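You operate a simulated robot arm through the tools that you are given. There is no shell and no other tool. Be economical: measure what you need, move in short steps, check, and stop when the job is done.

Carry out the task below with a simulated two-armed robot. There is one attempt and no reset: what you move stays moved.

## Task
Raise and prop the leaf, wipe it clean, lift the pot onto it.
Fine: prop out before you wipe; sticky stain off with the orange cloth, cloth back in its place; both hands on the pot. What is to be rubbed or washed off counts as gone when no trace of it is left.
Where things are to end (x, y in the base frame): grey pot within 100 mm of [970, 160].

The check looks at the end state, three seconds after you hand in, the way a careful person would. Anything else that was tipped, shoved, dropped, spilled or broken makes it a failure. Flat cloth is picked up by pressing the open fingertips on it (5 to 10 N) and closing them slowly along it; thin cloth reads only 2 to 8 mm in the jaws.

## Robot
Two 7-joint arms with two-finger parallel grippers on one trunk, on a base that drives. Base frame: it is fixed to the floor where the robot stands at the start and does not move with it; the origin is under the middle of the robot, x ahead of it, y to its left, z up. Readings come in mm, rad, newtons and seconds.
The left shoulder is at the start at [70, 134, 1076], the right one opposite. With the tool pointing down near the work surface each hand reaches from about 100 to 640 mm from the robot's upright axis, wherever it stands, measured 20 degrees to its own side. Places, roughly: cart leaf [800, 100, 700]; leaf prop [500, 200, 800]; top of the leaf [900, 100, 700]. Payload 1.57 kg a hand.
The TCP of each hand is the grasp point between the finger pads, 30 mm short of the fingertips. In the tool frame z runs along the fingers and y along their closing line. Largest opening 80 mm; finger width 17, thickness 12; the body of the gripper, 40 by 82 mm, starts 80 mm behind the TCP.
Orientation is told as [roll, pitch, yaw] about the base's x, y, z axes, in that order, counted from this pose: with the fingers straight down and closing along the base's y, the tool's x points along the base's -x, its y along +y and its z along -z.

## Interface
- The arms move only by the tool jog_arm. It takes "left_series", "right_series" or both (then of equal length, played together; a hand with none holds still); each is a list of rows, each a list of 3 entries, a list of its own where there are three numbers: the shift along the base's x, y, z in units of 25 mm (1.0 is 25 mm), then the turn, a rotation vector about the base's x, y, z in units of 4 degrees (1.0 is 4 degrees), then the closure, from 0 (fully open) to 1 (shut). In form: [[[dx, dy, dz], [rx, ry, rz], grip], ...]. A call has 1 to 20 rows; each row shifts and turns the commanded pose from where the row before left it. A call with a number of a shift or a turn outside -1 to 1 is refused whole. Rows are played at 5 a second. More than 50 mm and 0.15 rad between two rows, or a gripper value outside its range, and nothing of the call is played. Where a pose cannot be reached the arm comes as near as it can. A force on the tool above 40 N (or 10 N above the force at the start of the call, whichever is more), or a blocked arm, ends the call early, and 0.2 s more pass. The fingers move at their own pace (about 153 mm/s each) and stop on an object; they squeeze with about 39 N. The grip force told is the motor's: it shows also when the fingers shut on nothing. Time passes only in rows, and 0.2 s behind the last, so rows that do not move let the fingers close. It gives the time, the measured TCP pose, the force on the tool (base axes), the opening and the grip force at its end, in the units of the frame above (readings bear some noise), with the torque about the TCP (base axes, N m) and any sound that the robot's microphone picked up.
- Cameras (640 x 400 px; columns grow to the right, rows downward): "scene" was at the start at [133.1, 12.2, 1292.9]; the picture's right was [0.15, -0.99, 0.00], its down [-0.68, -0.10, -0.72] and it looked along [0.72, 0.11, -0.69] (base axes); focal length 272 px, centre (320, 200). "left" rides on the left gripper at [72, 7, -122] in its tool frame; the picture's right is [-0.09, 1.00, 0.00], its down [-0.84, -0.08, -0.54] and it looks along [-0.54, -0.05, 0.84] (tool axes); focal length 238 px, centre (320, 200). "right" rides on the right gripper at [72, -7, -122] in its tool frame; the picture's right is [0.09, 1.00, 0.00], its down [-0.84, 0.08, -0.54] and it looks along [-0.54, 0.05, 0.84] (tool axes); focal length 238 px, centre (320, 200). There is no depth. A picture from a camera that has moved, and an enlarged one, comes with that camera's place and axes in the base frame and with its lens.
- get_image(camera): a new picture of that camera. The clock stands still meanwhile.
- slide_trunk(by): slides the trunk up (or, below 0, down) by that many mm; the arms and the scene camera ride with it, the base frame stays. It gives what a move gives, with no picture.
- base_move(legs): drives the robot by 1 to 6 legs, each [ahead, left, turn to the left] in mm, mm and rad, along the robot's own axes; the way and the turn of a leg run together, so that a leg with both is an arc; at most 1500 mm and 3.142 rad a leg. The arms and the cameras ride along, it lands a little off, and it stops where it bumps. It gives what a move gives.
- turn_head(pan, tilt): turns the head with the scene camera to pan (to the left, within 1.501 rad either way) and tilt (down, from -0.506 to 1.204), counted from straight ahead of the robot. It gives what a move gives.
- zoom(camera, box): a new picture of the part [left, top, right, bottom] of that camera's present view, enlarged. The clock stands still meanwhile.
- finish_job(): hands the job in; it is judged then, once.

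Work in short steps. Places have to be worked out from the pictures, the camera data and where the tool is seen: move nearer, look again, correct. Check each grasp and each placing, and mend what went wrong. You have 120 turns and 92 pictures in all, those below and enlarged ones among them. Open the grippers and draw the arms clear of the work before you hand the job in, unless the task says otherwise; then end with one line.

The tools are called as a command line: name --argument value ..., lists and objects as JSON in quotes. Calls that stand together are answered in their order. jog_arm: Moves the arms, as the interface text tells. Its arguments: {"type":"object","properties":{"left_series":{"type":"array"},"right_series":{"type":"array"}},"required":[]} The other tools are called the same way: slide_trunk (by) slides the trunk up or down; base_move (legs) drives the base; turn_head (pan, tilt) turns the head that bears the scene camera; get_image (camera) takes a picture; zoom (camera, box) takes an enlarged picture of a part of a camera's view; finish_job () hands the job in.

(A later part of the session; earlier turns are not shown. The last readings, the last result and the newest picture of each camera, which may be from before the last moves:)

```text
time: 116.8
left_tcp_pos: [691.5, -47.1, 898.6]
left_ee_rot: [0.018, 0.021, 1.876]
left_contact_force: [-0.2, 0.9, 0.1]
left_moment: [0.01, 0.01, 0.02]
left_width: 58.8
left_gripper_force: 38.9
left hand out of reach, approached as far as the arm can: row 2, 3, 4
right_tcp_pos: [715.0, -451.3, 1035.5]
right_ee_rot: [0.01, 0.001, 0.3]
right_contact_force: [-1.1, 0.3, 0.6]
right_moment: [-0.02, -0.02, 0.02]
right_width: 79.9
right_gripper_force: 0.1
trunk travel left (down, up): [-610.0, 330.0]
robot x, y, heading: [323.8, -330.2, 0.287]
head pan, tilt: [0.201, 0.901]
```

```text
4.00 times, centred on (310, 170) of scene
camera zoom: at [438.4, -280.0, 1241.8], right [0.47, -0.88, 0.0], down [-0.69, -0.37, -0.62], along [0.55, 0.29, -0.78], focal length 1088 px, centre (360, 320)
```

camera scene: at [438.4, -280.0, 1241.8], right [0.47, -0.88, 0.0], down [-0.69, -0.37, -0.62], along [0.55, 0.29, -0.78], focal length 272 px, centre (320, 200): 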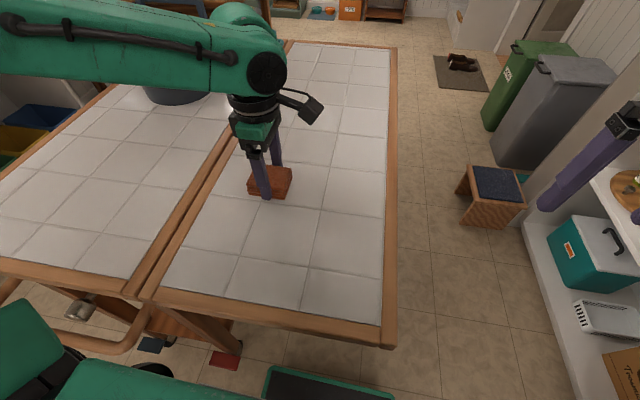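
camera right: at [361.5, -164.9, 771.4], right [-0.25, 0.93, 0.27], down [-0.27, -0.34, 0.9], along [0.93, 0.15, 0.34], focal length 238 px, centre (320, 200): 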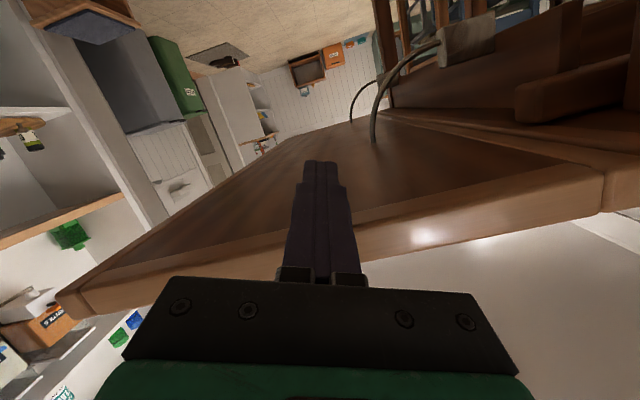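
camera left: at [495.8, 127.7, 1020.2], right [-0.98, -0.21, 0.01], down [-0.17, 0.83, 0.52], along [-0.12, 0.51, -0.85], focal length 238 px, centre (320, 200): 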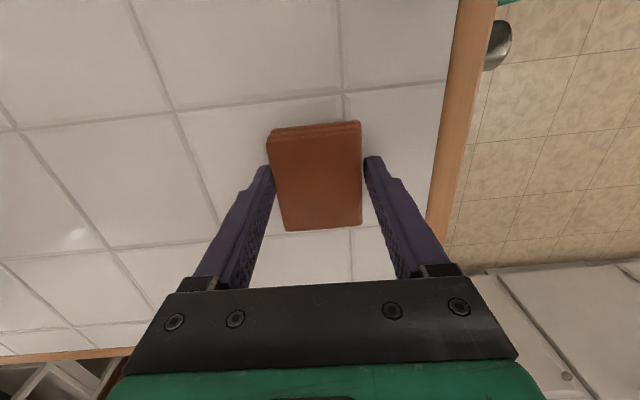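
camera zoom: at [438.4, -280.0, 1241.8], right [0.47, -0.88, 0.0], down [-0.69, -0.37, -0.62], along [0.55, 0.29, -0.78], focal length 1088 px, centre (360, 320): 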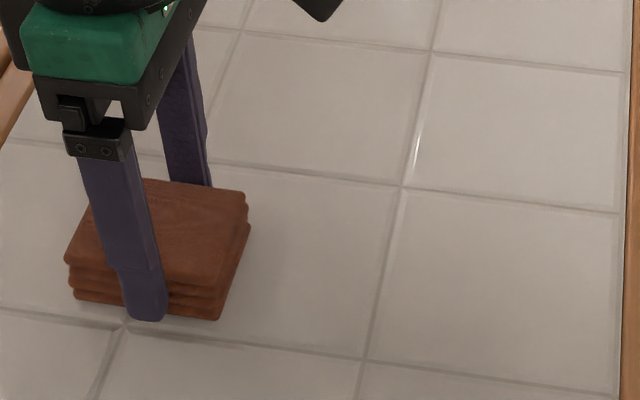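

It looks clean, but I want no faint trace left. I'll shift the base 45 mm right for reach and make a second, fully pressed pass.

base_move --legs '[[0, -45, 0]]'

jog_arm --left_series '[[[0, 0, -0.13], [0, 0, 0], 0.7], [[0, 0, 0], [0, 0, 0], 0.7]]'

```text
time: 117.8
left_tcp_pos: [703.7, -89.2, 896.4]
left_ee_rot: [0.018, 0.022, 1.874]
left_contact_force: [0.0, 0.5, -0.5]
left_moment: [0.02, -0.02, -0.01]
left_width: 58.8
left_gripper_force: 39.0
right_tcp_pos: [728.3, -493.2, 1038.1]
right_ee_rot: [0.01, 0.002, 0.301]
right_contact_force: [0.7, 0.2, 0.5]
right_moment: [0.01, -0.01, 0.02]
right_width: 79.9
right_gripper_force: 0.1
trunk travel left (down, up): [-610.0, 330.0]
robot x, y, heading: [333.6, -375.2, 0.293]
head pan, tilt: [0.201, 0.901]
```

```text
time: 118.3
left_tcp_pos: [703.2, -91.5, 896.4]
left_ee_rot: [0.017, 0.019, 1.873]
left_contact_force: [0.2, -1.6, 5.9]
left_moment: [0.09, -0.19, 0.0]
left_width: 58.7
left_gripper_force: 38.9
right_tcp_pos: [729.3, -495.8, 1037.1]
right_ee_rot: [0.012, 0.0, 0.301]
right_contact_force: [0.4, -0.3, 0.6]
right_moment: [0.02, -0.02, -0.01]
right_width: 80.0
right_gripper_force: 0.1
trunk travel left (down, up): [-610.0, 330.0]
robot x, y, heading: [335.1, -374.7, 0.292]
head pan, tilt: [0.201, 0.901]
```

jog_arm --left_series '[[[-0.178, 0.573, 0], [0, 0, 0], 0.7], [[-0.178, 0.573, 0], [0, 0, 0], 0.7], [[0.573, 0.178, 0], [0, 0, 0], 0.7], [[0.573, 0.178, 0], [0, 0, 0], 0.7], [[0.178, -0.573, 0], [0, 0, 0], 0.7], [[0.178, -0.573, 0], [0, 0, 0], 0.7], [[0.178, -0.573, 0], [0, 0, 0], 0.7], [[0.178, -0.573, 0], [0, 0, 0], 0.7], [[0.573, 0.178, 0], [0, 0, 0], 0.7], [[0.573, 0.178, 0], [0, 0, 0], 0.7], [[-0.178, 0.573, 0], [0, 0, 0], 0.7], [[-0.178, 0.573, 0], [0, 0, 0], 0.7], [[-0.178, 0.573, 0], [0, 0, 0], 0.7], [[-0.178, 0.573, 0], [0, 0, 0], 0.7], [[0.573, 0.178, 0], [0, 0, 0], 0.7], [[0.573, 0.178, 0], [0, 0, 0], 0.7], [[0.178, -0.573, 0], [0, 0, 0], 0.7], [[0.178, -0.573, 0], [0, 0, 0], 0.7], [[0.178, -0.573, 0], [0, 0, 0], 0.7], [[0.178, -0.573, 0], [0, 0, 0], 0.7]]'

jog_arm --left_series '[[[-0.573, -0.178, 0], [0, 0, 0], 0.7], [[-0.573, -0.178, 0], [0, 0, 0], 0.7], [[-0.573, -0.178, 0], [0, 0, 0], 0.7], [[-0.573, -0.178, 0], [0, 0, 0], 0.7], [[-0.573, -0.178, 0], [0, 0, 0], 0.7], [[-0.178, 0.573, 0], [0, 0, 0], 0.7], [[-0.178, 0.573, 0], [0, 0, 0], 0.7], [[0.573, 0.178, 0], [0, 0, 0], 0.7], [[0.573, 0.178, 0], [0, 0, 0], 0.7], [[0.573, 0.178, 0], [0, 0, 0], 0.7], [[0.573, 0.178, 0], [0, 0, 0], 0.7], [[-0.178, 0.573, 0], [0, 0, 0], 0.7], [[-0.178, 0.573, 0], [0, 0, 0], 0.7], [[-0.573, -0.178, 0], [0, 0, 0], 0.7], [[-0.573, -0.178, 0], [0, 0, 0], 0.7], [[-0.573, -0.178, 0], [0, 0, 0], 0.7], [[-0.573, -0.178, 0], [0, 0, 0], 0.7], [[0, 0, 0.8], [0, 0, 0], 0.7], [[-0.6, 0.6, 0.8], [0, 0, 0], 0.7], [[-0.6, 0.6, 0.8], [0, 0, 0], 0.7]]'

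zoom --camera "scene" --box '[230, 120, 390, 220]'

```text
time: 122.5
left_tcp_pos: [792.9, -89.7, 896.1]
left_ee_rot: [0.016, 0.021, 1.875]
left_contact_force: [1.4, 0.8, 1.7]
left_moment: [0.0, -0.07, 0.04]
left_width: 58.4
left_gripper_force: 39.2
left hand out of reach, approached as far as the arm can: row 20
right_tcp_pos: [727.6, -495.2, 1036.2]
right_ee_rot: [0.014, 0.003, 0.301]
right_contact_force: [-1.1, -0.4, 0.0]
right_moment: [0.0, 0.01, -0.03]
right_width: 80.2
right_gripper_force: 0.0
trunk travel left (down, up): [-610.0, 330.0]
robot x, y, heading: [336.5, -372.7, 0.292]
head pan, tilt: [0.201, 0.901]
```

```text
time: 126.8
left_tcp_pos: [672.5, -22.1, 954.9]
left_ee_rot: [0.018, 0.02, 1.875]
left_contact_force: [0.7, 0.3, -0.3]
left_moment: [0.02, -0.02, -0.01]
left_width: 58.8
left_gripper_force: 39.0
right_tcp_pos: [728.4, -494.0, 1037.0]
right_ee_rot: [0.01, 0.001, 0.302]
right_contact_force: [0.4, 0.1, 0.3]
right_moment: [0.02, -0.06, -0.03]
right_width: 79.8
right_gripper_force: 0.1
trunk travel left (down, up): [-610.0, 330.0]
robot x, y, heading: [337.1, -371.7, 0.287]
head pan, tilt: [0.201, 0.901]
```

```text
4.00 times, centred on (310, 170) of scene
camera zoom: at [450.4, -322.9, 1241.8], right [0.47, -0.88, 0.0], down [-0.69, -0.37, -0.62], along [0.55, 0.29, -0.78], focal length 1088 px, centre (360, 320)
```

zoom: 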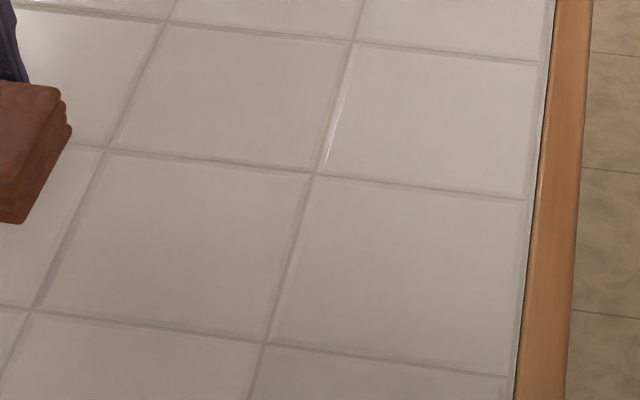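

The stain is gone without a trace. Driving back so the cloth can be returned to its place.

base_move --legs '[[-33, 164, 0]]'

```text
time: 128.2
left_tcp_pos: [594.8, 121.0, 955.1]
left_ee_rot: [0.017, 0.019, 1.879]
left_contact_force: [-0.4, -0.1, -0.5]
left_moment: [0.04, -0.03, -0.02]
left_width: 58.9
left_gripper_force: 38.9
right_tcp_pos: [652.3, -350.9, 1036.5]
right_ee_rot: [0.013, 0.001, 0.303]
right_contact_force: [0.7, 0.1, 0.2]
right_moment: [0.01, 0.01, 0.0]
right_width: 80.1
right_gripper_force: 0.1
trunk travel left (down, up): [-610.0, 330.0]
robot x, y, heading: [258.0, -230.8, 0.295]
head pan, tilt: [0.201, 0.901]
```

jog_arm --left_series '[[[-0.926, 0.602, 0], [0, 0, 0], 0.7], [[-0.926, 0.602, 0], [0, 0, 0], 0.7], [[-0.926, 0.602, 0], [0, 0, 0], 0.7], [[-0.926, 0.602, 0], [0, 0, 0], 0.7], [[-0.926, 0.602, 0], [0, 0, 0], 0.7], [[0, 0, -0.7], [0, 0, 0], 0.7], [[0, 0, -0.7], [0, 0, 0], 0.7], [[0, 0, -0.4], [0, 0, 0], 0.7], [[0, 0, -0.25], [0, 0, 0], 0.7], [[0, 0, -0.15], [0, 0, 0], 0.7], [[0, 0, 0], [0, 0, 0], 0.7]]'

```text
time: 130.6
left_tcp_pos: [479.0, 197.1, 900.1]
left_ee_rot: [0.017, 0.02, 1.877]
left_contact_force: [0.5, 1.1, 0.2]
left_moment: [0.02, 0.04, 0.01]
left_width: 58.9
left_gripper_force: 38.3
right_tcp_pos: [652.1, -349.3, 1038.0]
right_ee_rot: [0.012, 0.002, 0.304]
right_contact_force: [-0.5, -0.5, -0.1]
right_moment: [0.02, 0.0, 0.02]
right_width: 79.9
right_gripper_force: 0.0
trunk travel left (down, up): [-610.0, 330.0]
robot x, y, heading: [258.6, -227.2, 0.293]
head pan, tilt: [0.201, 0.901]
```

Right above its place. Lowering the last 3 mm, releasing and rising.

jog_arm --left_series '[[[0, 0, -0.1], [0, 0, 0], 0.7], [[0, 0, -0.04], [0, 0, 0], 0.7], [[0, 0, 0], [0, 0, 0], 0.2], [[0, 0, 0], [0, 0, 0], 0], [[0, 0, 0], [0, 0, 0], 0], [[0, 0, 0.8], [0, 0, 0], 0], [[0, 0, 0.8], [0, 0, 0], 0], [[0, 0, 0.8], [0, 0, 0], 0], [[0, 0, 0.9], [0, 0, 0], 0], [[0, 0, 0.9], [0, 0, 0], 0], [[0, 0, 0.9], [0, 0, 0], 0]]'

get_image --camera "scene"

```text
time: 133.0
left_tcp_pos: [478.5, 195.9, 1023.7]
left_ee_rot: [0.018, 0.02, 1.878]
left_contact_force: [0.6, 0.6, 0.4]
left_moment: [0.03, 0.03, -0.01]
left_width: 80.0
left_gripper_force: 0.1
right_tcp_pos: [652.1, -351.1, 1037.6]
right_ee_rot: [0.012, 0.002, 0.305]
right_contact_force: [-0.4, -0.4, 0.8]
right_moment: [0.04, 0.03, 0.01]
right_width: 79.8
right_gripper_force: 0.0
trunk travel left (down, up): [-610.0, 330.0]
robot x, y, heading: [256.0, -230.6, 0.299]
head pan, tilt: [0.201, 0.901]
```

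```text
37 pictures are left
camera scene: at [373.8, -180.4, 1241.8], right [0.47, -0.88, 0.0], down [-0.69, -0.37, -0.62], along [0.55, 0.3, -0.78], focal length 272 px, centre (320, 200)
```

scene: 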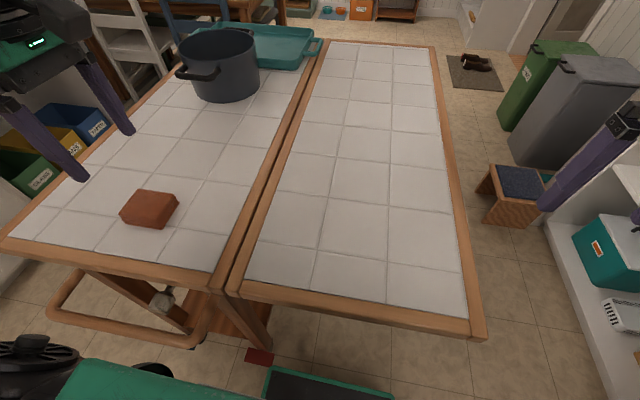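

The cloth is back in its place and the leaf is clean. Now the pot: measuring it.

zoom --camera "scene" --box '[150, 10, 330, 122]'

```text
3.56 times, centred on (240, 66) of scene
camera zoom: at [373.8, -180.4, 1241.8], right [0.47, -0.88, 0.0], down [-0.69, -0.37, -0.62], along [0.55, 0.3, -0.78], focal length 967 px, centre (604, 676)
```

zoom: 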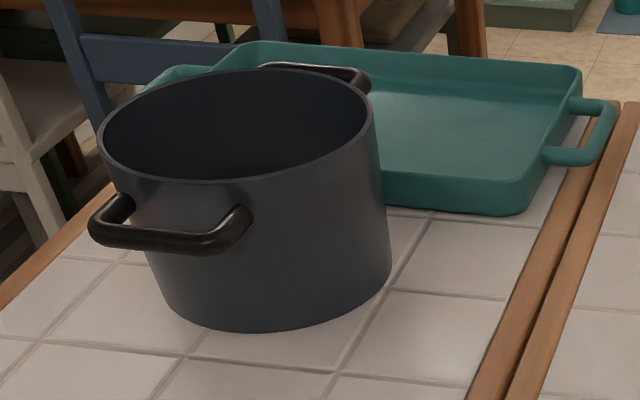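

Pot: centre ≈(865, 360), ~180 mm wide, rim z≈968, handles along the cart axis at ±108 mm. I'll take it from the cart's left side with both hands. First I raise the trunk and turn the left hand back to its plain orientation.

slide_trunk --by 170

jog_arm --left_series '[[[0.08, -0.25, 0], [0, 0, -1], 0], [[0.08, -0.25, 0], [0, 0, -1], 0], [[0.08, -0.25, 0], [0, 0, -1], 0], [[0.08, -0.25, 0], [0, 0, -1], 0], [[0.08, -0.25, 0], [0, 0, -1], 0], [[0.08, -0.25, 0], [0, 0, -1], 0], [[0.08, -0.25, 0], [0, 0, -1], 0], [[0.08, -0.25, 0], [0, 0, -1], 0], [[0.08, -0.25, 0], [0, 0, -1], 0], [[0.08, -0.25, 0], [0, 0, -1], 0], [[0.08, -0.25, 0], [0, 0, -1], 0], [[0.08, -0.25, 0], [0, 0, -1], 0], [[0.08, -0.25, 0], [0, 0, -1], 0], [[0.08, -0.25, 0], [0, 0, -1], 0], [[0.08, -0.25, 0], [0, 0, -1], 0], [[0.08, -0.25, 0], [0, 0, -1], 0], [[0, 0, 0], [0, 0, -1], 0], [[0, 0, 0], [0, 0, -1], 0], [[0, 0, 0], [0, 0, -1], 0], [[0, 0, 0], [0, 0, -1], 0]]'

base_move --legs '[[-300, 0, 0], [0, 870, 0]]'

turn_head --pan 0.0 --tilt 0.55

get_image --camera "scene"

```text
time: 134.9
left_tcp_pos: [478.4, 196.3, 1194.5]
left_ee_rot: [0.018, 0.02, 1.88]
left_contact_force: [0.0, 0.0, 0.2]
left_moment: [-0.02, 0.0, -0.01]
left_width: 80.1
left_gripper_force: 0.1
right_tcp_pos: [651.6, -350.8, 1207.5]
right_ee_rot: [0.011, 0.0, 0.304]
right_contact_force: [0.0, 0.8, 0.9]
right_moment: [0.0, -0.02, 0.01]
right_width: 79.7
right_gripper_force: 0.0
trunk travel left (down, up): [-780.0, 160.0]
robot x, y, heading: [259.0, -230.8, 0.295]
head pan, tilt: [0.201, 0.901]
```

```text
time: 139.1
left_tcp_pos: [510.0, 97.3, 1193.9]
left_ee_rot: [0.018, 0.021, 0.481]
left_contact_force: [0.8, 0.8, -0.1]
left_moment: [-0.02, 0.0, 0.01]
left_width: 80.0
left_gripper_force: 0.0
right_tcp_pos: [651.5, -350.1, 1206.9]
right_ee_rot: [0.013, 0.001, 0.305]
right_contact_force: [-0.1, -0.5, -1.1]
right_moment: [-0.03, -0.05, 0.0]
right_width: 79.8
right_gripper_force: 0.0
trunk travel left (down, up): [-780.0, 160.0]
robot x, y, heading: [254.5, -226.3, 0.289]
head pan, tilt: [0.201, 0.901]
```

```text
time: 145.4
left_tcp_pos: [-36.3, 839.3, 1194.7]
left_ee_rot: [0.017, 0.022, 0.48]
left_contact_force: [-0.3, -0.9, 0.1]
left_moment: [0.0, 0.0, 0.02]
left_width: 79.8
left_gripper_force: 0.0
right_tcp_pos: [103.3, 390.3, 1206.7]
right_ee_rot: [0.013, 0.0, 0.303]
right_contact_force: [-0.1, 0.8, 1.5]
right_moment: [0.01, 0.02, -0.01]
right_width: 80.0
right_gripper_force: 0.1
trunk travel left (down, up): [-780.0, 160.0]
robot x, y, heading: [-290.4, 511.6, 0.284]
head pan, tilt: [0.201, 0.901]
```

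```text
time: 146.2
left_tcp_pos: [-36.3, 840.3, 1193.4]
left_ee_rot: [0.018, 0.02, 0.479]
left_contact_force: [0.7, 0.2, 0.1]
left_moment: [-0.01, -0.01, -0.04]
left_width: 80.0
left_gripper_force: 0.1
right_tcp_pos: [103.2, 392.0, 1206.6]
right_ee_rot: [0.012, 0.002, 0.302]
right_contact_force: [0.1, -0.5, -1.5]
right_moment: [-0.03, 0.0, 0.01]
right_width: 80.0
right_gripper_force: 0.1
trunk travel left (down, up): [-780.0, 160.0]
robot x, y, heading: [-288.4, 512.4, 0.293]
head pan, tilt: [0.0, 0.55]
```

```text
35 pictures are left
camera scene: at [-155.7, 553.5, 1441.0], right [0.29, -0.96, 0.0], down [-0.5, -0.15, -0.85], along [0.82, 0.25, -0.52], focal length 272 px, centre (320, 200)
```

scene: 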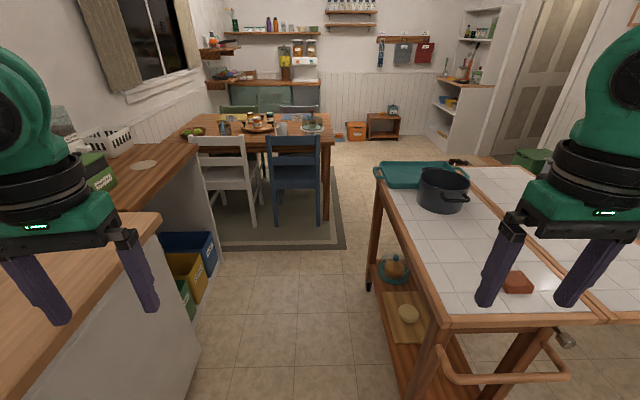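

The aisle on the left side is free. Driving ahead beside the cart and turning right to face the pot.

base_move --legs '[[1060, 0, 0.007], [0, 0, -1.571]]'

turn_head --pan 0.0 --tilt 0.85

get_image --camera "scene"

```text
time: 155.5
left_tcp_pos: [1071.0, 591.1, 1193.9]
left_ee_rot: [0.017, 0.021, -1.043]
left_contact_force: [0.0, 0.5, 0.1]
left_moment: [0.03, 0.02, 0.01]
left_width: 80.1
left_gripper_force: 0.0
right_tcp_pos: [630.8, 429.5, 1207.2]
right_ee_rot: [0.012, 0.002, -1.219]
right_contact_force: [-0.6, -0.3, 0.3]
right_moment: [-0.02, 0.01, 0.0]
right_width: 80.1
right_gripper_force: 0.2
trunk travel left (down, up): [-780.0, 160.0]
robot x, y, heading: [734.9, 829.9, -1.23]
head pan, tilt: [0.0, 0.55]
```

```text
time: 156.3
left_tcp_pos: [1071.3, 590.1, 1194.6]
left_ee_rot: [0.016, 0.02, -1.042]
left_contact_force: [0.5, 0.4, 0.0]
left_moment: [0.0, -0.01, 0.0]
left_width: 80.0
left_gripper_force: 0.0
right_tcp_pos: [630.5, 429.7, 1207.2]
right_ee_rot: [0.012, 0.002, -1.222]
right_contact_force: [-0.4, 0.3, -0.9]
right_moment: [0.01, 0.01, -0.03]
right_width: 80.1
right_gripper_force: 0.1
trunk travel left (down, up): [-780.0, 160.0]
robot x, y, heading: [732.3, 832.4, -1.233]
head pan, tilt: [0.0, 0.85]
```

```text
34 pictures are left
camera scene: at [776.8, 707.7, 1415.8], right [-0.94, -0.33, 0.0], down [-0.25, 0.71, -0.66], along [0.22, -0.62, -0.75], focal length 272 px, centre (320, 200)
```

scene: 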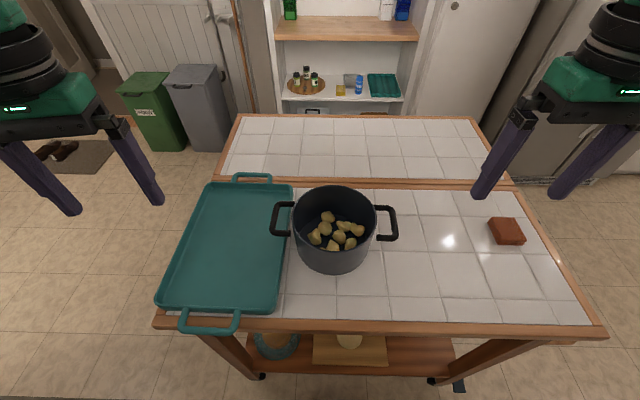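

zoom --camera "scene" --box '[255, 165, 415, 285]'

```text
3.33 times, centred on (335, 225) of scene
camera zoom: at [776.8, 707.7, 1415.8], right [-0.94, -0.33, 0.0], down [-0.25, 0.71, -0.66], along [0.22, -0.62, -0.75], focal length 907 px, centre (270, 117)
```

zoom: 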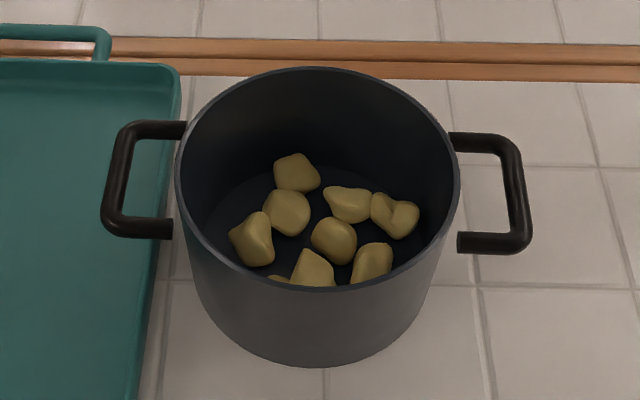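

The pot holds potatoes, so it must stay level. Its loop handles have ~33 mm gaps, with bars at s≈1065 and s≈809, n≈−96, z≈952 (pot centre ≈(865, 368)). I'll align the base and move closer.

base_move --legs '[[85, -10, -0.038]]'

```text
time: 157.4
left_tcp_pos: [1078.4, 499.6, 1195.8]
left_ee_rot: [0.016, 0.018, -1.08]
left_contact_force: [-0.1, 0.4, -0.1]
left_moment: [0.01, 0.01, -0.01]
left_width: 79.7
left_gripper_force: 0.1
right_tcp_pos: [631.9, 355.2, 1209.4]
right_ee_rot: [0.01, -0.003, -1.258]
right_contact_force: [-0.9, 0.3, 0.2]
right_moment: [-0.04, -0.01, 0.01]
right_width: 79.8
right_gripper_force: 0.1
trunk travel left (down, up): [-780.0, 160.0]
robot x, y, heading: [752.4, 743.2, -1.271]
head pan, tilt: [0.0, 0.85]
```

Aligned (s≈939, n≈−486). Moving both hands above the handles while tilting them 28° forward for the later reach.

jog_arm --left_series '[[[-0.51, -0.53, -0.77], [-0.955, -0.297, -0.39], 0], [[-0.51, -0.53, -0.77], [-0.955, -0.297, -0.39], 0], [[-0.51, -0.53, -0.77], [-0.955, -0.297, -0.39], 0], [[-0.51, -0.53, -0.77], [-0.955, -0.297, -0.39], 0], [[-0.51, -0.53, -0.77], [-0.955, -0.297, -0.39], 0], [[-0.51, -0.53, -0.77], [-0.955, -0.297, -0.39], 0], [[-0.51, -0.53, -0.77], [-0.955, -0.297, -0.39], 0]]' --right_series '[[[0.64, -0.137, -0.85], [-0.955, -0.297, -0.05], 0], [[0.64, -0.137, -0.85], [-0.955, -0.297, -0.05], 0], [[0.64, -0.137, -0.85], [-0.955, -0.297, -0.05], 0], [[0.64, -0.137, -0.85], [-0.955, -0.297, -0.05], 0], [[0.64, -0.137, -0.85], [-0.955, -0.297, -0.05], 0], [[0.64, -0.137, -0.85], [-0.955, -0.297, -0.05], 0], [[0.64, -0.137, -0.85], [-0.955, -0.297, -0.05], 0]]'

get_image --camera "scene"

get_image --camera "left"

get_image --camera "right"

```text
time: 159.0
left_tcp_pos: [991.5, 377.3, 1101.1]
left_ee_rot: [-0.031, -0.466, -1.264]
left_contact_force: [-0.3, -0.3, -0.5]
left_moment: [0.01, 0.04, -0.04]
left_width: 80.2
left_gripper_force: 0.1
left hand out of reach, approached as far as the arm can: row 5, 6, 7
right_tcp_pos: [745.1, 326.6, 1057.8]
right_ee_rot: [0.014, -0.487, -1.283]
right_contact_force: [-0.4, -0.3, -0.6]
right_moment: [-0.01, 0.03, 0.02]
right_width: 79.8
right_gripper_force: 0.1
trunk travel left (down, up): [-780.0, 160.0]
robot x, y, heading: [749.2, 746.9, -1.268]
head pan, tilt: [0.0, 0.85]
```

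```text
32 pictures are left
camera scene: at [791.2, 622.3, 1415.6], right [-0.95, -0.3, 0.0], down [-0.22, 0.72, -0.66], along [0.2, -0.63, -0.75], focal length 272 px, centre (320, 200)
```

scene: 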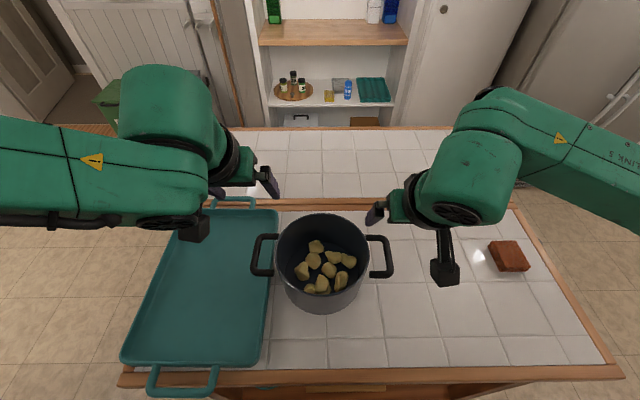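

```text
31 pictures are left
camera left: at [965.9, 492.5, 1176.7], right [0.98, 0.21, 0.01], down [0.1, -0.5, 0.86], along [0.19, -0.84, -0.51], focal length 238 px, centre (320, 200)
```

left: 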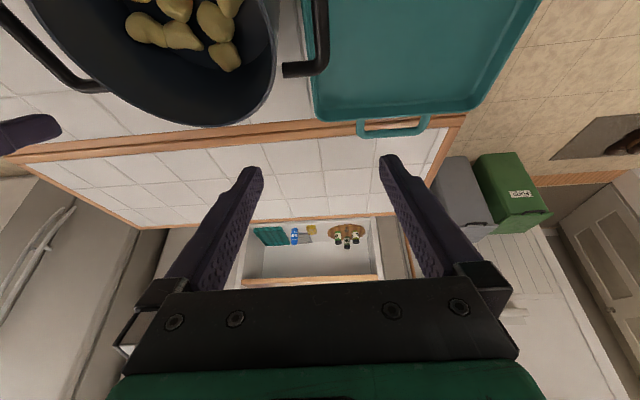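

```text
30 pictures are left
camera right: at [704.0, 438.9, 1132.1], right [0.93, 0.37, -0.03], down [0.2, -0.44, 0.87], along [0.3, -0.82, -0.49], focal length 238 px, centre (320, 200)
```

right: 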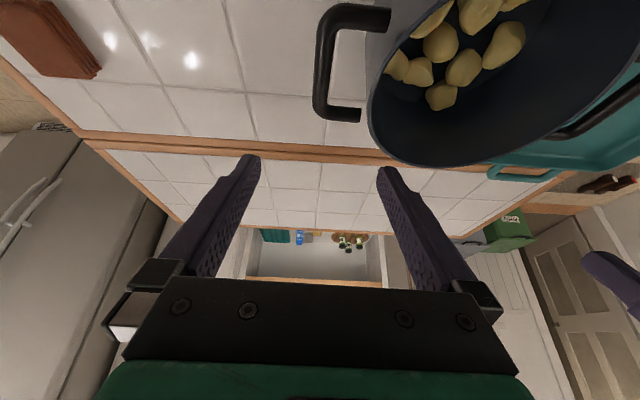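

The left arm is too folded here (held off high and far), so I back the base off 90 mm; it can drive forward again with the pot.

base_move --legs '[[-90, 0, 0]]'

jog_arm --left_series '[[[0, 0, 0], [0, 0, 0], 0]]' --right_series '[[[0, 0, 0], [0, 0, 0], 0]]'

```text
time: 160.1
left_tcp_pos: [964.6, 460.4, 1100.6]
left_ee_rot: [-0.032, -0.463, -1.263]
left_contact_force: [1.3, -0.3, 0.2]
left_moment: [-0.01, 0.0, -0.04]
left_width: 79.9
left_gripper_force: 0.0
right_tcp_pos: [718.9, 410.4, 1057.6]
right_ee_rot: [0.012, -0.485, -1.282]
right_contact_force: [-0.4, -0.1, -0.3]
right_moment: [0.02, 0.01, -0.01]
right_width: 79.9
right_gripper_force: 0.1
trunk travel left (down, up): [-780.0, 160.0]
robot x, y, heading: [723.1, 833.8, -1.268]
head pan, tilt: [0.0, 0.85]
```

```text
time: 160.5
left_tcp_pos: [963.2, 462.8, 1100.6]
left_ee_rot: [-0.031, -0.466, -1.263]
left_contact_force: [0.3, -0.2, 0.0]
left_moment: [-0.01, -0.01, -0.02]
left_width: 80.0
left_gripper_force: 0.0
right_tcp_pos: [717.3, 411.7, 1058.1]
right_ee_rot: [0.013, -0.487, -1.284]
right_contact_force: [0.3, -1.0, -0.4]
right_moment: [0.01, 0.0, -0.02]
right_width: 80.3
right_gripper_force: 0.1
trunk travel left (down, up): [-780.0, 160.0]
robot x, y, heading: [723.9, 834.0, -1.267]
head pan, tilt: [0.0, 0.85]
```

Refined bar positions: left (987, 407), right (742, 332), z≈952. I'll come above them at z≈1010 with the fingers part-closed (~30 mm) so the inner fingers fit the loop gaps.

jog_arm --left_series '[[[0.24, -0.555, -0.9], [0, 0, 0], 0.6], [[0.24, -0.555, -0.9], [0, 0, 0], 0.62], [[0.24, -0.555, -0.9], [0, 0, 0], 0.62], [[0.24, -0.555, -0.9], [0, 0, 0], 0.62], [[0, 0, 0], [0, 0, 0], 0.62]]' --right_series '[[[0.247, -0.797, -0.48], [0, 0, 0], 0.6], [[0.247, -0.797, -0.48], [0, 0, 0], 0.62], [[0.247, -0.797, -0.48], [0, 0, 0], 0.62], [[0.247, -0.797, -0.48], [0, 0, 0], 0.62], [[0, 0, 0], [0, 0, 0], 0.62]]'

get_image --camera "left"

get_image --camera "right"

```text
time: 161.7
left_tcp_pos: [991.1, 409.6, 1011.4]
left_ee_rot: [-0.029, -0.464, -1.266]
left_contact_force: [0.3, 0.0, -0.5]
left_moment: [0.0, 0.04, -0.03]
left_width: 30.2
left_gripper_force: 0.1
right_tcp_pos: [743.8, 333.0, 1012.3]
right_ee_rot: [0.01, -0.488, -1.284]
right_contact_force: [0.6, 0.4, 0.7]
right_moment: [-0.02, -0.03, -0.01]
right_width: 30.6
right_gripper_force: 0.0
trunk travel left (down, up): [-780.0, 160.0]
robot x, y, heading: [724.6, 831.7, -1.266]
head pan, tilt: [0.0, 0.85]
```

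```text
29 pictures are left
camera left: at [965.4, 525.7, 1087.4], right [0.98, 0.21, 0.01], down [0.09, -0.5, 0.86], along [0.19, -0.84, -0.51], focal length 238 px, centre (320, 200)
```

left: 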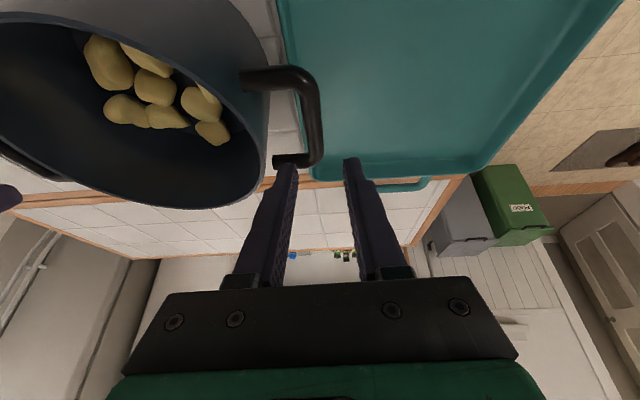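

```text
28 pictures are left
camera right: at [701.7, 445.6, 1086.4], right [0.93, 0.37, -0.03], down [0.21, -0.44, 0.87], along [0.31, -0.82, -0.49], focal length 238 px, centre (320, 200)
```

right: 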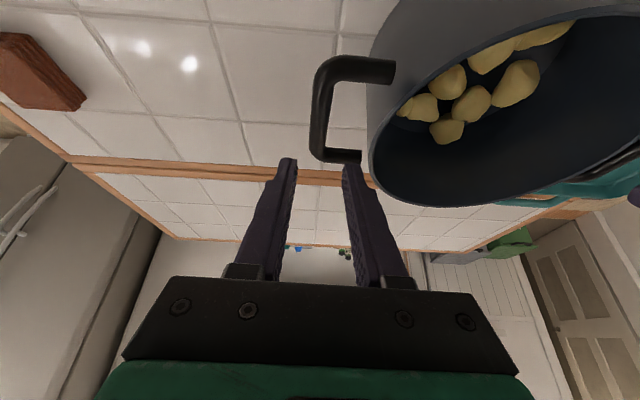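

Both hands line up within ~3–6 mm. Small correction and descend 60 mm around the bars.

jog_arm --left_series '[[[-0.09, 0.2, 0], [0, 0, 0], 0.62], [[0, 0, -0.6], [0, 0, 0], 0.62], [[0, 0, -0.6], [0, 0, 0], 0.62], [[0, 0, -0.6], [0, 0, 0], 0.62], [[0, 0, -0.6], [0, 0, 0], 0.62], [[0, 0, 0], [0, 0, 0], 0.62]]' --right_series '[[[-0.17, 0.2, 0], [0, 0, 0], 0.62], [[0, 0, -0.6], [0, 0, 0], 0.62], [[0, 0, -0.6], [0, 0, 0], 0.62], [[0, 0, -0.6], [0, 0, 0], 0.62], [[0, 0, -0.6], [0, 0, 0], 0.62], [[0, 0, 0], [0, 0, 0], 0.62]]'

get_image --camera "left"

get_image --camera "right"

```text
time: 163.1
left_tcp_pos: [985.6, 414.1, 953.7]
left_ee_rot: [-0.032, -0.467, -1.262]
left_contact_force: [-1.5, 0.4, 0.0]
left_moment: [0.01, 0.02, -0.01]
left_width: 30.4
left_gripper_force: 0.1
right_tcp_pos: [739.0, 337.7, 948.7]
right_ee_rot: [0.012, -0.488, -1.282]
right_contact_force: [-1.0, -0.4, 0.5]
right_moment: [0.03, 0.02, -0.04]
right_width: 30.4
right_gripper_force: 0.1
trunk travel left (down, up): [-780.0, 160.0]
robot x, y, heading: [723.5, 834.8, -1.269]
head pan, tilt: [0.0, 0.85]
```

```text
27 pictures are left
camera left: at [960.0, 530.7, 1029.4], right [0.98, 0.21, 0.01], down [0.09, -0.5, 0.86], along [0.19, -0.84, -0.51], focal length 238 px, centre (320, 200)
```

left: 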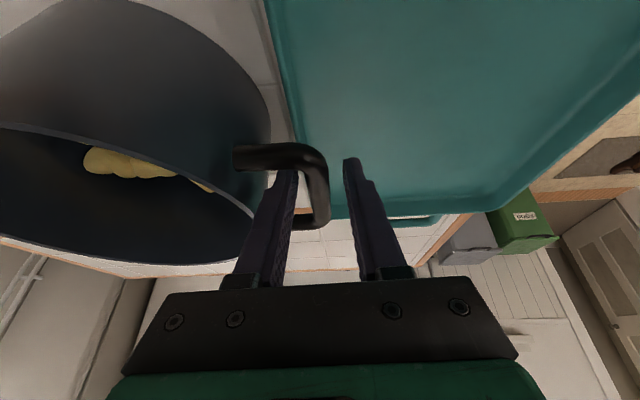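

```text
26 pictures are left
camera right: at [697.4, 451.1, 1023.6], right [0.93, 0.37, -0.03], down [0.21, -0.44, 0.87], along [0.31, -0.82, -0.49], focal length 238 px, centre (320, 200)
```

right: 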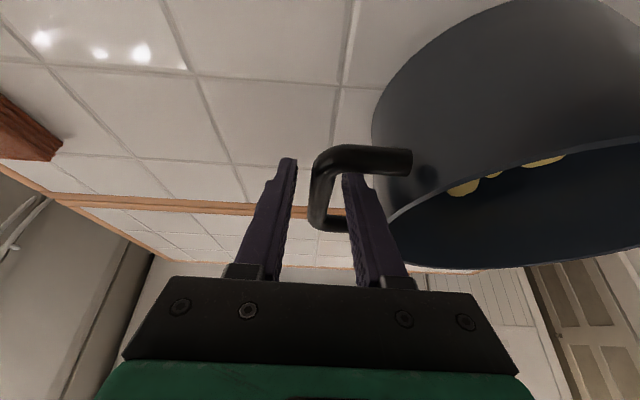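

Both bars sit between the fingers, inner fingers inside the loops. Closing both grippers.

jog_arm --left_series '[[[0, 0, 0], [0, 0, 0], 0.7], [[0, 0, 0], [0, 0, 0], 0.8], [[0, 0, 0], [0, 0, 0], 0.9], [[0, 0, 0], [0, 0, 0], 1], [[0, 0, 0], [0, 0, 0], 1]]' --right_series '[[[0, 0, 0], [0, 0, 0], 0.7], [[0, 0, 0], [0, 0, 0], 0.8], [[0, 0, 0], [0, 0, 0], 0.9], [[0, 0, 0], [0, 0, 0], 1], [[0, 0, 0], [0, 0, 0], 1]]'

```text
time: 164.3
left_tcp_pos: [984.2, 414.8, 952.9]
left_ee_rot: [-0.032, -0.465, -1.267]
left_contact_force: [-18.7, -4.1, -0.1]
left_moment: [-0.16, 0.06, -0.67]
left_width: 13.9
left_gripper_force: 30.0
right_tcp_pos: [740.0, 338.6, 949.5]
right_ee_rot: [0.016, -0.488, -1.281]
right_contact_force: [18.1, 4.7, -0.6]
right_moment: [-0.2, -0.06, 0.22]
right_width: 13.5
right_gripper_force: 30.1
trunk travel left (down, up): [-780.0, 160.0]
robot x, y, heading: [721.2, 832.5, -1.267]
head pan, tilt: [0.0, 0.85]
```

Both handles gripped (~13.7 mm). The arms pull outward against each other by 18 N, so I relax that by ~2 mm each and then lift 12 mm together.

jog_arm --left_series '[[[-0.07, -0.022, 0], [0, 0, 0], 1], [[0, 0, 0.12], [0, 0, 0], 1], [[0, 0, 0.12], [0, 0, 0], 1], [[0, 0, 0.12], [0, 0, 0], 1], [[0, 0, 0.12], [0, 0, 0], 1], [[0, 0, 0], [0, 0, 0], 1]]' --right_series '[[[0.07, 0.022, 0], [0, 0, 0], 1], [[0, 0, 0.12], [0, 0, 0], 1], [[0, 0, 0.12], [0, 0, 0], 1], [[0, 0, 0.12], [0, 0, 0], 1], [[0, 0, 0.12], [0, 0, 0], 1], [[0, 0, 0], [0, 0, 0], 1]]'

get_image --camera "scene"

```text
time: 165.7
left_tcp_pos: [985.3, 411.9, 963.9]
left_ee_rot: [-0.032, -0.464, -1.262]
left_contact_force: [-0.2, 0.2, -5.2]
left_moment: [0.12, 0.02, -0.57]
left_width: 14.0
left_gripper_force: 30.8
right_tcp_pos: [741.6, 336.9, 960.3]
right_ee_rot: [0.01, -0.487, -1.283]
right_contact_force: [0.8, -0.4, -5.3]
right_moment: [0.02, -0.01, 0.42]
right_width: 13.7
right_gripper_force: 30.4
trunk travel left (down, up): [-780.0, 160.0]
robot x, y, heading: [722.6, 829.9, -1.267]
head pan, tilt: [0.0, 0.85]
```

```text
25 pictures are left
camera scene: at [763.3, 707.0, 1415.4], right [-0.95, -0.3, 0.0], down [-0.22, 0.72, -0.66], along [0.2, -0.63, -0.75], focal length 272 px, centre (320, 200)
```

scene: 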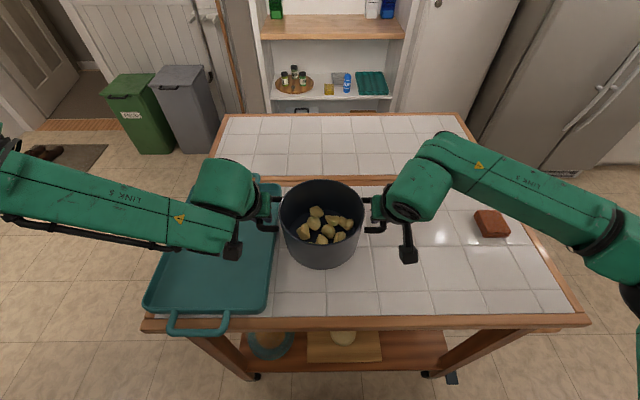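

The pot is off the table with ~5.3 N per hand (≈1.1 kg total), level. Lifting 30 mm more and driving the base forward 85 mm with it.

jog_arm --left_series '[[[0, 0, 0.3], [0, 0, 0], 1], [[0, 0, 0.3], [0, 0, 0], 1], [[0, 0, 0.3], [0, 0, 0], 1], [[0, 0, 0.3], [0, 0, 0], 1], [[0, 0, 0], [0, 0, 0], 1]]' --right_series '[[[0, 0, 0.3], [0, 0, 0], 1], [[0, 0, 0.3], [0, 0, 0], 1], [[0, 0, 0.3], [0, 0, 0], 1], [[0, 0, 0.3], [0, 0, 0], 1], [[0, 0, 0], [0, 0, 0], 1]]'

base_move --legs '[[80, 0, 0]]'

```text
time: 166.9
left_tcp_pos: [982.7, 412.7, 993.6]
left_ee_rot: [-0.031, -0.464, -1.264]
left_contact_force: [-3.8, -0.6, -6.7]
left_moment: [0.21, 0.07, -0.6]
left_width: 14.1
left_gripper_force: 30.4
right_tcp_pos: [740.9, 336.9, 992.0]
right_ee_rot: [0.015, -0.484, -1.281]
right_contact_force: [4.6, 0.9, -6.1]
right_moment: [-0.08, -0.08, 0.42]
right_width: 14.2
right_gripper_force: 30.4
trunk travel left (down, up): [-780.0, 160.0]
robot x, y, heading: [726.1, 832.7, -1.269]
head pan, tilt: [0.0, 0.85]
```

```text
time: 167.9
left_tcp_pos: [1006.4, 340.2, 994.4]
left_ee_rot: [-0.031, -0.468, -1.261]
left_contact_force: [-7.6, -0.3, -6.4]
left_moment: [-0.06, 0.0, -0.57]
left_width: 13.9
left_gripper_force: 29.6
right_tcp_pos: [764.9, 264.2, 995.1]
right_ee_rot: [0.014, -0.488, -1.28]
right_contact_force: [7.3, 1.1, -5.9]
right_moment: [0.22, 0.04, 0.32]
right_width: 13.6
right_gripper_force: 30.4
trunk travel left (down, up): [-780.0, 160.0]
robot x, y, heading: [747.5, 757.1, -1.269]
head pan, tilt: [0.0, 0.85]
```

Pot centre now at n≈−26. Carrying it outward with both arms, 100 mm.

jog_arm --left_series '[[[0.238, -0.764, 0], [0, 0, 0], 1], [[0.238, -0.764, 0], [0, 0, 0], 1], [[0.238, -0.764, 0], [0, 0, 0], 1], [[0.238, -0.764, 0], [0, 0, 0], 1], [[0.238, -0.764, 0], [0, 0, 0], 1], [[0, 0, 0], [0, 0, 0], 1]]' --right_series '[[[0.238, -0.764, 0], [0, 0, 0], 1], [[0.238, -0.764, 0], [0, 0, 0], 1], [[0.238, -0.764, 0], [0, 0, 0], 1], [[0.238, -0.764, 0], [0, 0, 0], 1], [[0.238, -0.764, 0], [0, 0, 0], 1], [[0, 0, 0], [0, 0, 0], 1]]'

```text
time: 169.3
left_tcp_pos: [1037.9, 241.5, 991.7]
left_ee_rot: [-0.03, -0.464, -1.262]
left_contact_force: [4.7, 2.3, -5.6]
left_moment: [0.0, -0.03, -0.58]
left_width: 14.0
left_gripper_force: 30.5
right_tcp_pos: [793.3, 166.0, 992.8]
right_ee_rot: [0.013, -0.485, -1.28]
right_contact_force: [-5.2, -1.9, -5.0]
right_moment: [0.17, 0.02, 0.41]
right_width: 13.7
right_gripper_force: 30.5
trunk travel left (down, up): [-780.0, 160.0]
robot x, y, heading: [743.2, 756.8, -1.267]
head pan, tilt: [0.0, 0.85]
```

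jog_arm --left_series '[[[0.495, -0.74, 0], [0, 0, 0], 1], [[0.495, -0.74, 0], [0, 0, 0], 1], [[0.495, -0.74, 0], [0, 0, 0], 1], [[0, 0, 0], [0, 0, 0], 1]]' --right_series '[[[0.495, -0.74, 0], [0, 0, 0], 1], [[0.495, -0.74, 0], [0, 0, 0], 1], [[0.495, -0.74, 0], [0, 0, 0], 1], [[0, 0, 0], [0, 0, 0], 1]]'

get_image --camera "scene"

```text
time: 170.2
left_tcp_pos: [1079.4, 214.7, 1002.9]
left_ee_rot: [-0.047, -0.466, -1.264]
left_contact_force: [0.6, -5.3, -6.6]
left_moment: [0.48, 0.17, 0.66]
left_width: 14.5
left_gripper_force: 31.2
left hand out of reach, approached as far as the arm can: row 1, 2, 3
right_tcp_pos: [842.7, 118.2, 990.3]
right_ee_rot: [0.024, -0.481, -1.264]
right_contact_force: [-0.6, 5.3, -6.1]
right_moment: [-0.4, -0.16, 0.7]
right_width: 14.9
right_gripper_force: 30.9
trunk travel left (down, up): [-780.0, 160.0]
robot x, y, heading: [746.8, 753.5, -1.267]
head pan, tilt: [0.0, 0.85]
stopped in row 4 (right hand): the force on the tool passed its limit (the readings are from after the stop); the commanded pose is now the measured one
```

```text
24 pictures are left
camera scene: at [788.8, 630.4, 1415.3], right [-0.95, -0.3, 0.0], down [-0.23, 0.72, -0.66], along [0.2, -0.63, -0.75], focal length 272 px, centre (320, 200)
```

scene: 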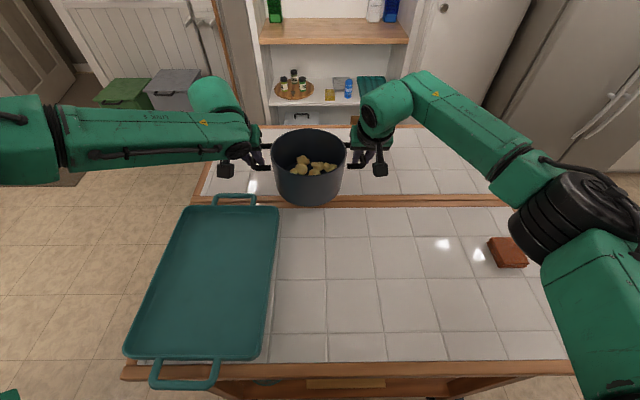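

The left arm reached its limit at n≈126 (pot at about (961, 167), slightly yawed). I can't get it wholly past the hinge from this side, so I'll set it down here on the flush joint and finish the move from the right side. First I level it and ease back a little.

jog_arm --left_series '[[[-0.06, 0.19, -0.16], [0, 0, 0], 1], [[-0.06, 0.19, -0.16], [0, 0, 0], 1], [[0, 0, -0.08], [0, 0, 0], 1], [[0, 0, 0], [0, 0, 0], 1]]' --right_series '[[[-0.06, 0.19, 0], [0, 0, 0], 1], [[-0.06, 0.19, 0], [0, 0, 0], 1], [[0, 0, 0], [0, 0, 0], 1], [[0, 0, 0], [0, 0, 0], 1]]'

slide_trunk --by -30

```text
time: 171.2
left_tcp_pos: [1075.0, 222.9, 996.2]
left_ee_rot: [-0.046, -0.471, -1.267]
left_contact_force: [0.6, -5.6, -5.1]
left_moment: [-0.61, -0.15, 0.74]
left_width: 14.8
left_gripper_force: 31.0
right_tcp_pos: [837.4, 127.4, 992.6]
right_ee_rot: [0.027, -0.485, -1.269]
right_contact_force: [-0.5, 5.4, -6.7]
right_moment: [0.7, 0.34, 0.59]
right_width: 15.0
right_gripper_force: 30.7
trunk travel left (down, up): [-780.0, 160.0]
robot x, y, heading: [749.4, 753.9, -1.267]
head pan, tilt: [0.0, 0.85]
```

```text
time: 171.9
left_tcp_pos: [1074.3, 222.2, 965.8]
left_ee_rot: [-0.045, -0.47, -1.267]
left_contact_force: [0.8, -5.5, -5.1]
left_moment: [-0.48, -0.18, 0.67]
left_width: 14.5
left_gripper_force: 31.0
right_tcp_pos: [837.4, 128.2, 963.8]
right_ee_rot: [0.027, -0.485, -1.269]
right_contact_force: [-1.2, 5.3, -6.9]
right_moment: [0.6, 0.3, 0.62]
right_width: 14.6
right_gripper_force: 30.6
trunk travel left (down, up): [-750.0, 190.0]
robot x, y, heading: [746.0, 755.9, -1.27]
head pan, tilt: [0.0, 0.85]
```

slide_trunk --by -11

jog_arm --left_series '[[[0, 0, -0.06], [0, 0, 0], 1], [[0, 0, -0.06], [0, 0, 0], 1], [[0, 0, 0], [0, 0, 0], 1]]' --right_series '[[[0, 0, -0.06], [0, 0, 0], 1], [[0, 0, -0.06], [0, 0, 0], 1], [[0, 0, 0], [0, 0, 0], 1]]'

```text
time: 172.5
left_tcp_pos: [1073.8, 222.1, 955.7]
left_ee_rot: [-0.045, -0.472, -1.267]
left_contact_force: [1.5, -3.9, -5.1]
left_moment: [-0.09, 0.06, 0.67]
left_width: 14.5
left_gripper_force: 30.6
right_tcp_pos: [838.1, 127.5, 953.2]
right_ee_rot: [0.028, -0.487, -1.268]
right_contact_force: [-0.6, 5.9, -6.1]
right_moment: [0.16, 0.13, 0.62]
right_width: 14.8
right_gripper_force: 31.0
trunk travel left (down, up): [-739.0, 201.0]
robot x, y, heading: [745.7, 754.7, -1.264]
head pan, tilt: [0.0, 0.85]
```

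```text
time: 173.3
left_tcp_pos: [1074.3, 222.9, 954.5]
left_ee_rot: [-0.044, -0.472, -1.267]
left_contact_force: [7.8, -2.5, 2.8]
left_moment: [0.57, 0.16, 0.53]
left_width: 14.8
left_gripper_force: 30.8
right_tcp_pos: [836.7, 127.5, 951.0]
right_ee_rot: [0.028, -0.488, -1.268]
right_contact_force: [-7.3, 1.3, -3.9]
right_moment: [-0.7, -0.35, 0.6]
right_width: 14.9
right_gripper_force: 30.4
trunk travel left (down, up): [-739.0, 201.0]
robot x, y, heading: [745.4, 756.7, -1.265]
head pan, tilt: [0.0, 0.85]
```

Contact on the left, nearly on the right. Lower the right 1.5 mm, then open both part-way (40 mm would hit the wall, so ~30) and rise.

jog_arm --left_series '[[[0, 0, 0], [0, 0, 0], 1], [[0, 0, 0], [0, 0, 0], 1], [[0, 0, 0], [0, 0, 0], 0.75], [[0, 0, 0], [0, 0, 0], 0.66], [[0, 0, 0], [0, 0, 0], 0.66]]' --right_series '[[[0, 0, -0.06], [0, 0, 0], 1], [[0, 0, 0], [0, 0, 0], 1], [[0, 0, 0], [0, 0, 0], 0.75], [[0, 0, 0], [0, 0, 0], 0.66], [[0, 0, 0], [0, 0, 0], 0.66]]'

get_image --camera "left"

get_image --camera "right"

```text
time: 174.5
left_tcp_pos: [1073.5, 223.7, 953.8]
left_ee_rot: [-0.045, -0.472, -1.27]
left_contact_force: [-0.2, 0.2, -0.3]
left_moment: [-0.06, -0.02, 0.01]
left_width: 27.2
left_gripper_force: 0.0
right_tcp_pos: [839.7, 128.9, 949.3]
right_ee_rot: [0.028, -0.487, -1.269]
right_contact_force: [0.1, -0.8, -0.8]
right_moment: [-0.03, 0.0, 0.05]
right_width: 27.1
right_gripper_force: 0.0
trunk travel left (down, up): [-739.0, 201.0]
robot x, y, heading: [746.7, 757.3, -1.27]
head pan, tilt: [0.0, 0.85]
```

```text
23 pictures are left
camera left: at [1050.6, 340.6, 1028.7], right [0.98, 0.2, 0.0], down [0.1, -0.49, 0.87], along [0.17, -0.85, -0.5], focal length 238 px, centre (320, 200)
```

left: 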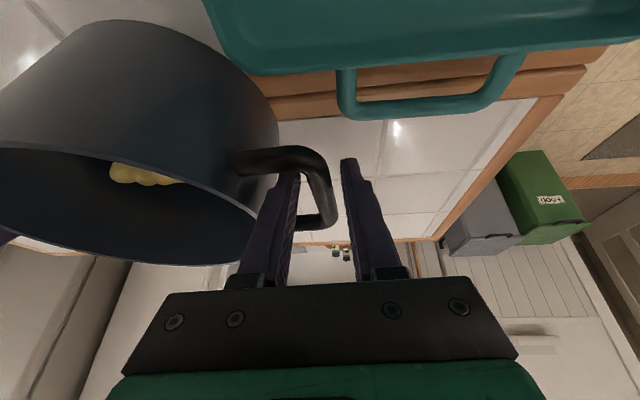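

```text
22 pictures are left
camera right: at [793.9, 240.6, 1023.5], right [0.92, 0.39, -0.02], down [0.2, -0.44, 0.87], along [0.33, -0.81, -0.49], focal length 238 px, centre (320, 200)
```

right: 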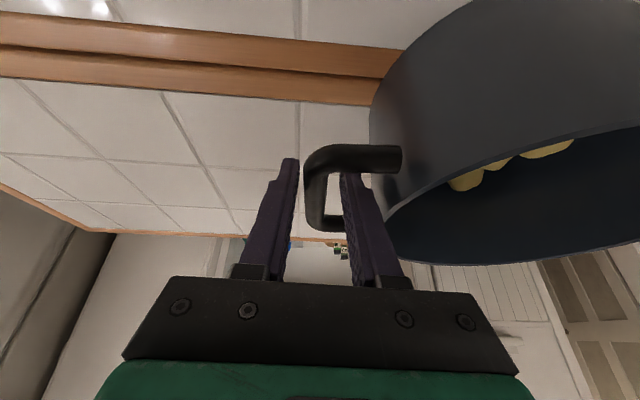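

Pot stands stable, fingers are free of the bars. Rising straight up well above the rim.

jog_arm --left_series '[[[0, 0, 0.5], [0, 0, 0], 0.66], [[0, 0, 0.8], [0, 0, 0], 0.66], [[0, 0, 0.8], [0, 0, 0], 0.66], [[0, 0, 0.8], [0, 0, 0], 0.66], [[0, 0, 0.8], [0, 0, 0], 0.3], [[-0.24, 0.76, 0.6], [0, 0, 0], 0.3], [[-0.24, 0.76, 0.6], [0, 0, 0], 0.3], [[-0.24, 0.76, 0], [0, 0, 0], 0.3], [[-0.24, 0.76, 0], [0, 0, 0], 0.3], [[-0.24, 0.76, 0], [0, 0, 0], 0.3]]' --right_series '[[[0, 0, 0.5], [0, 0, 0], 0.66], [[0, 0, 0.8], [0, 0, 0], 0.66], [[0, 0, 0.8], [0, 0, 0], 0.66], [[0, 0, 0.8], [0, 0, 0], 0.66], [[0, 0, 0.8], [0, 0, 0], 0.3], [[-0.24, 0.76, 0.6], [0, 0, 0], 0.3], [[-0.24, 0.76, 0.6], [0, 0, 0], 0.3], [[-0.24, 0.76, 0], [0, 0, 0], 0.3], [[-0.24, 0.76, 0], [0, 0, 0], 0.3], [[-0.24, 0.76, 0], [0, 0, 0], 0.3]]'

get_image --camera "scene"

```text
time: 176.7
left_tcp_pos: [1044.7, 319.0, 1077.4]
left_ee_rot: [-0.046, -0.473, -1.268]
left_contact_force: [0.0, -0.2, -0.4]
left_moment: [-0.03, 0.02, -0.02]
left_width: 56.1
left_gripper_force: 0.1
right_tcp_pos: [808.9, 224.0, 1072.9]
right_ee_rot: [0.027, -0.487, -1.269]
right_contact_force: [0.6, -0.6, 0.3]
right_moment: [0.03, -0.01, 0.0]
right_width: 55.9
right_gripper_force: 0.0
trunk travel left (down, up): [-739.0, 201.0]
robot x, y, heading: [747.9, 759.0, -1.267]
head pan, tilt: [0.0, 0.85]
```

```text
21 pictures are left
camera scene: at [785.9, 635.8, 1374.9], right [-0.95, -0.3, 0.0], down [-0.22, 0.72, -0.66], along [0.2, -0.63, -0.75], focal length 272 px, centre (320, 200)
```

scene: 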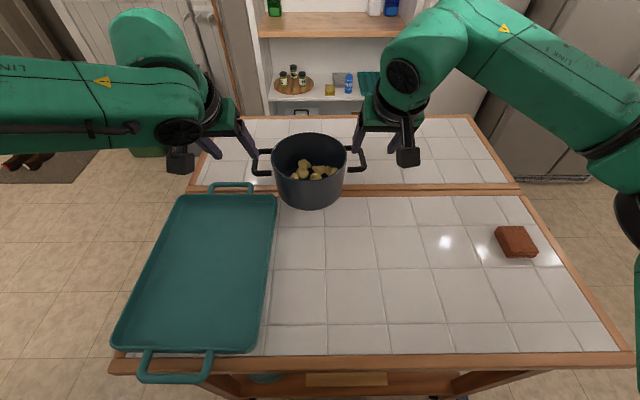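

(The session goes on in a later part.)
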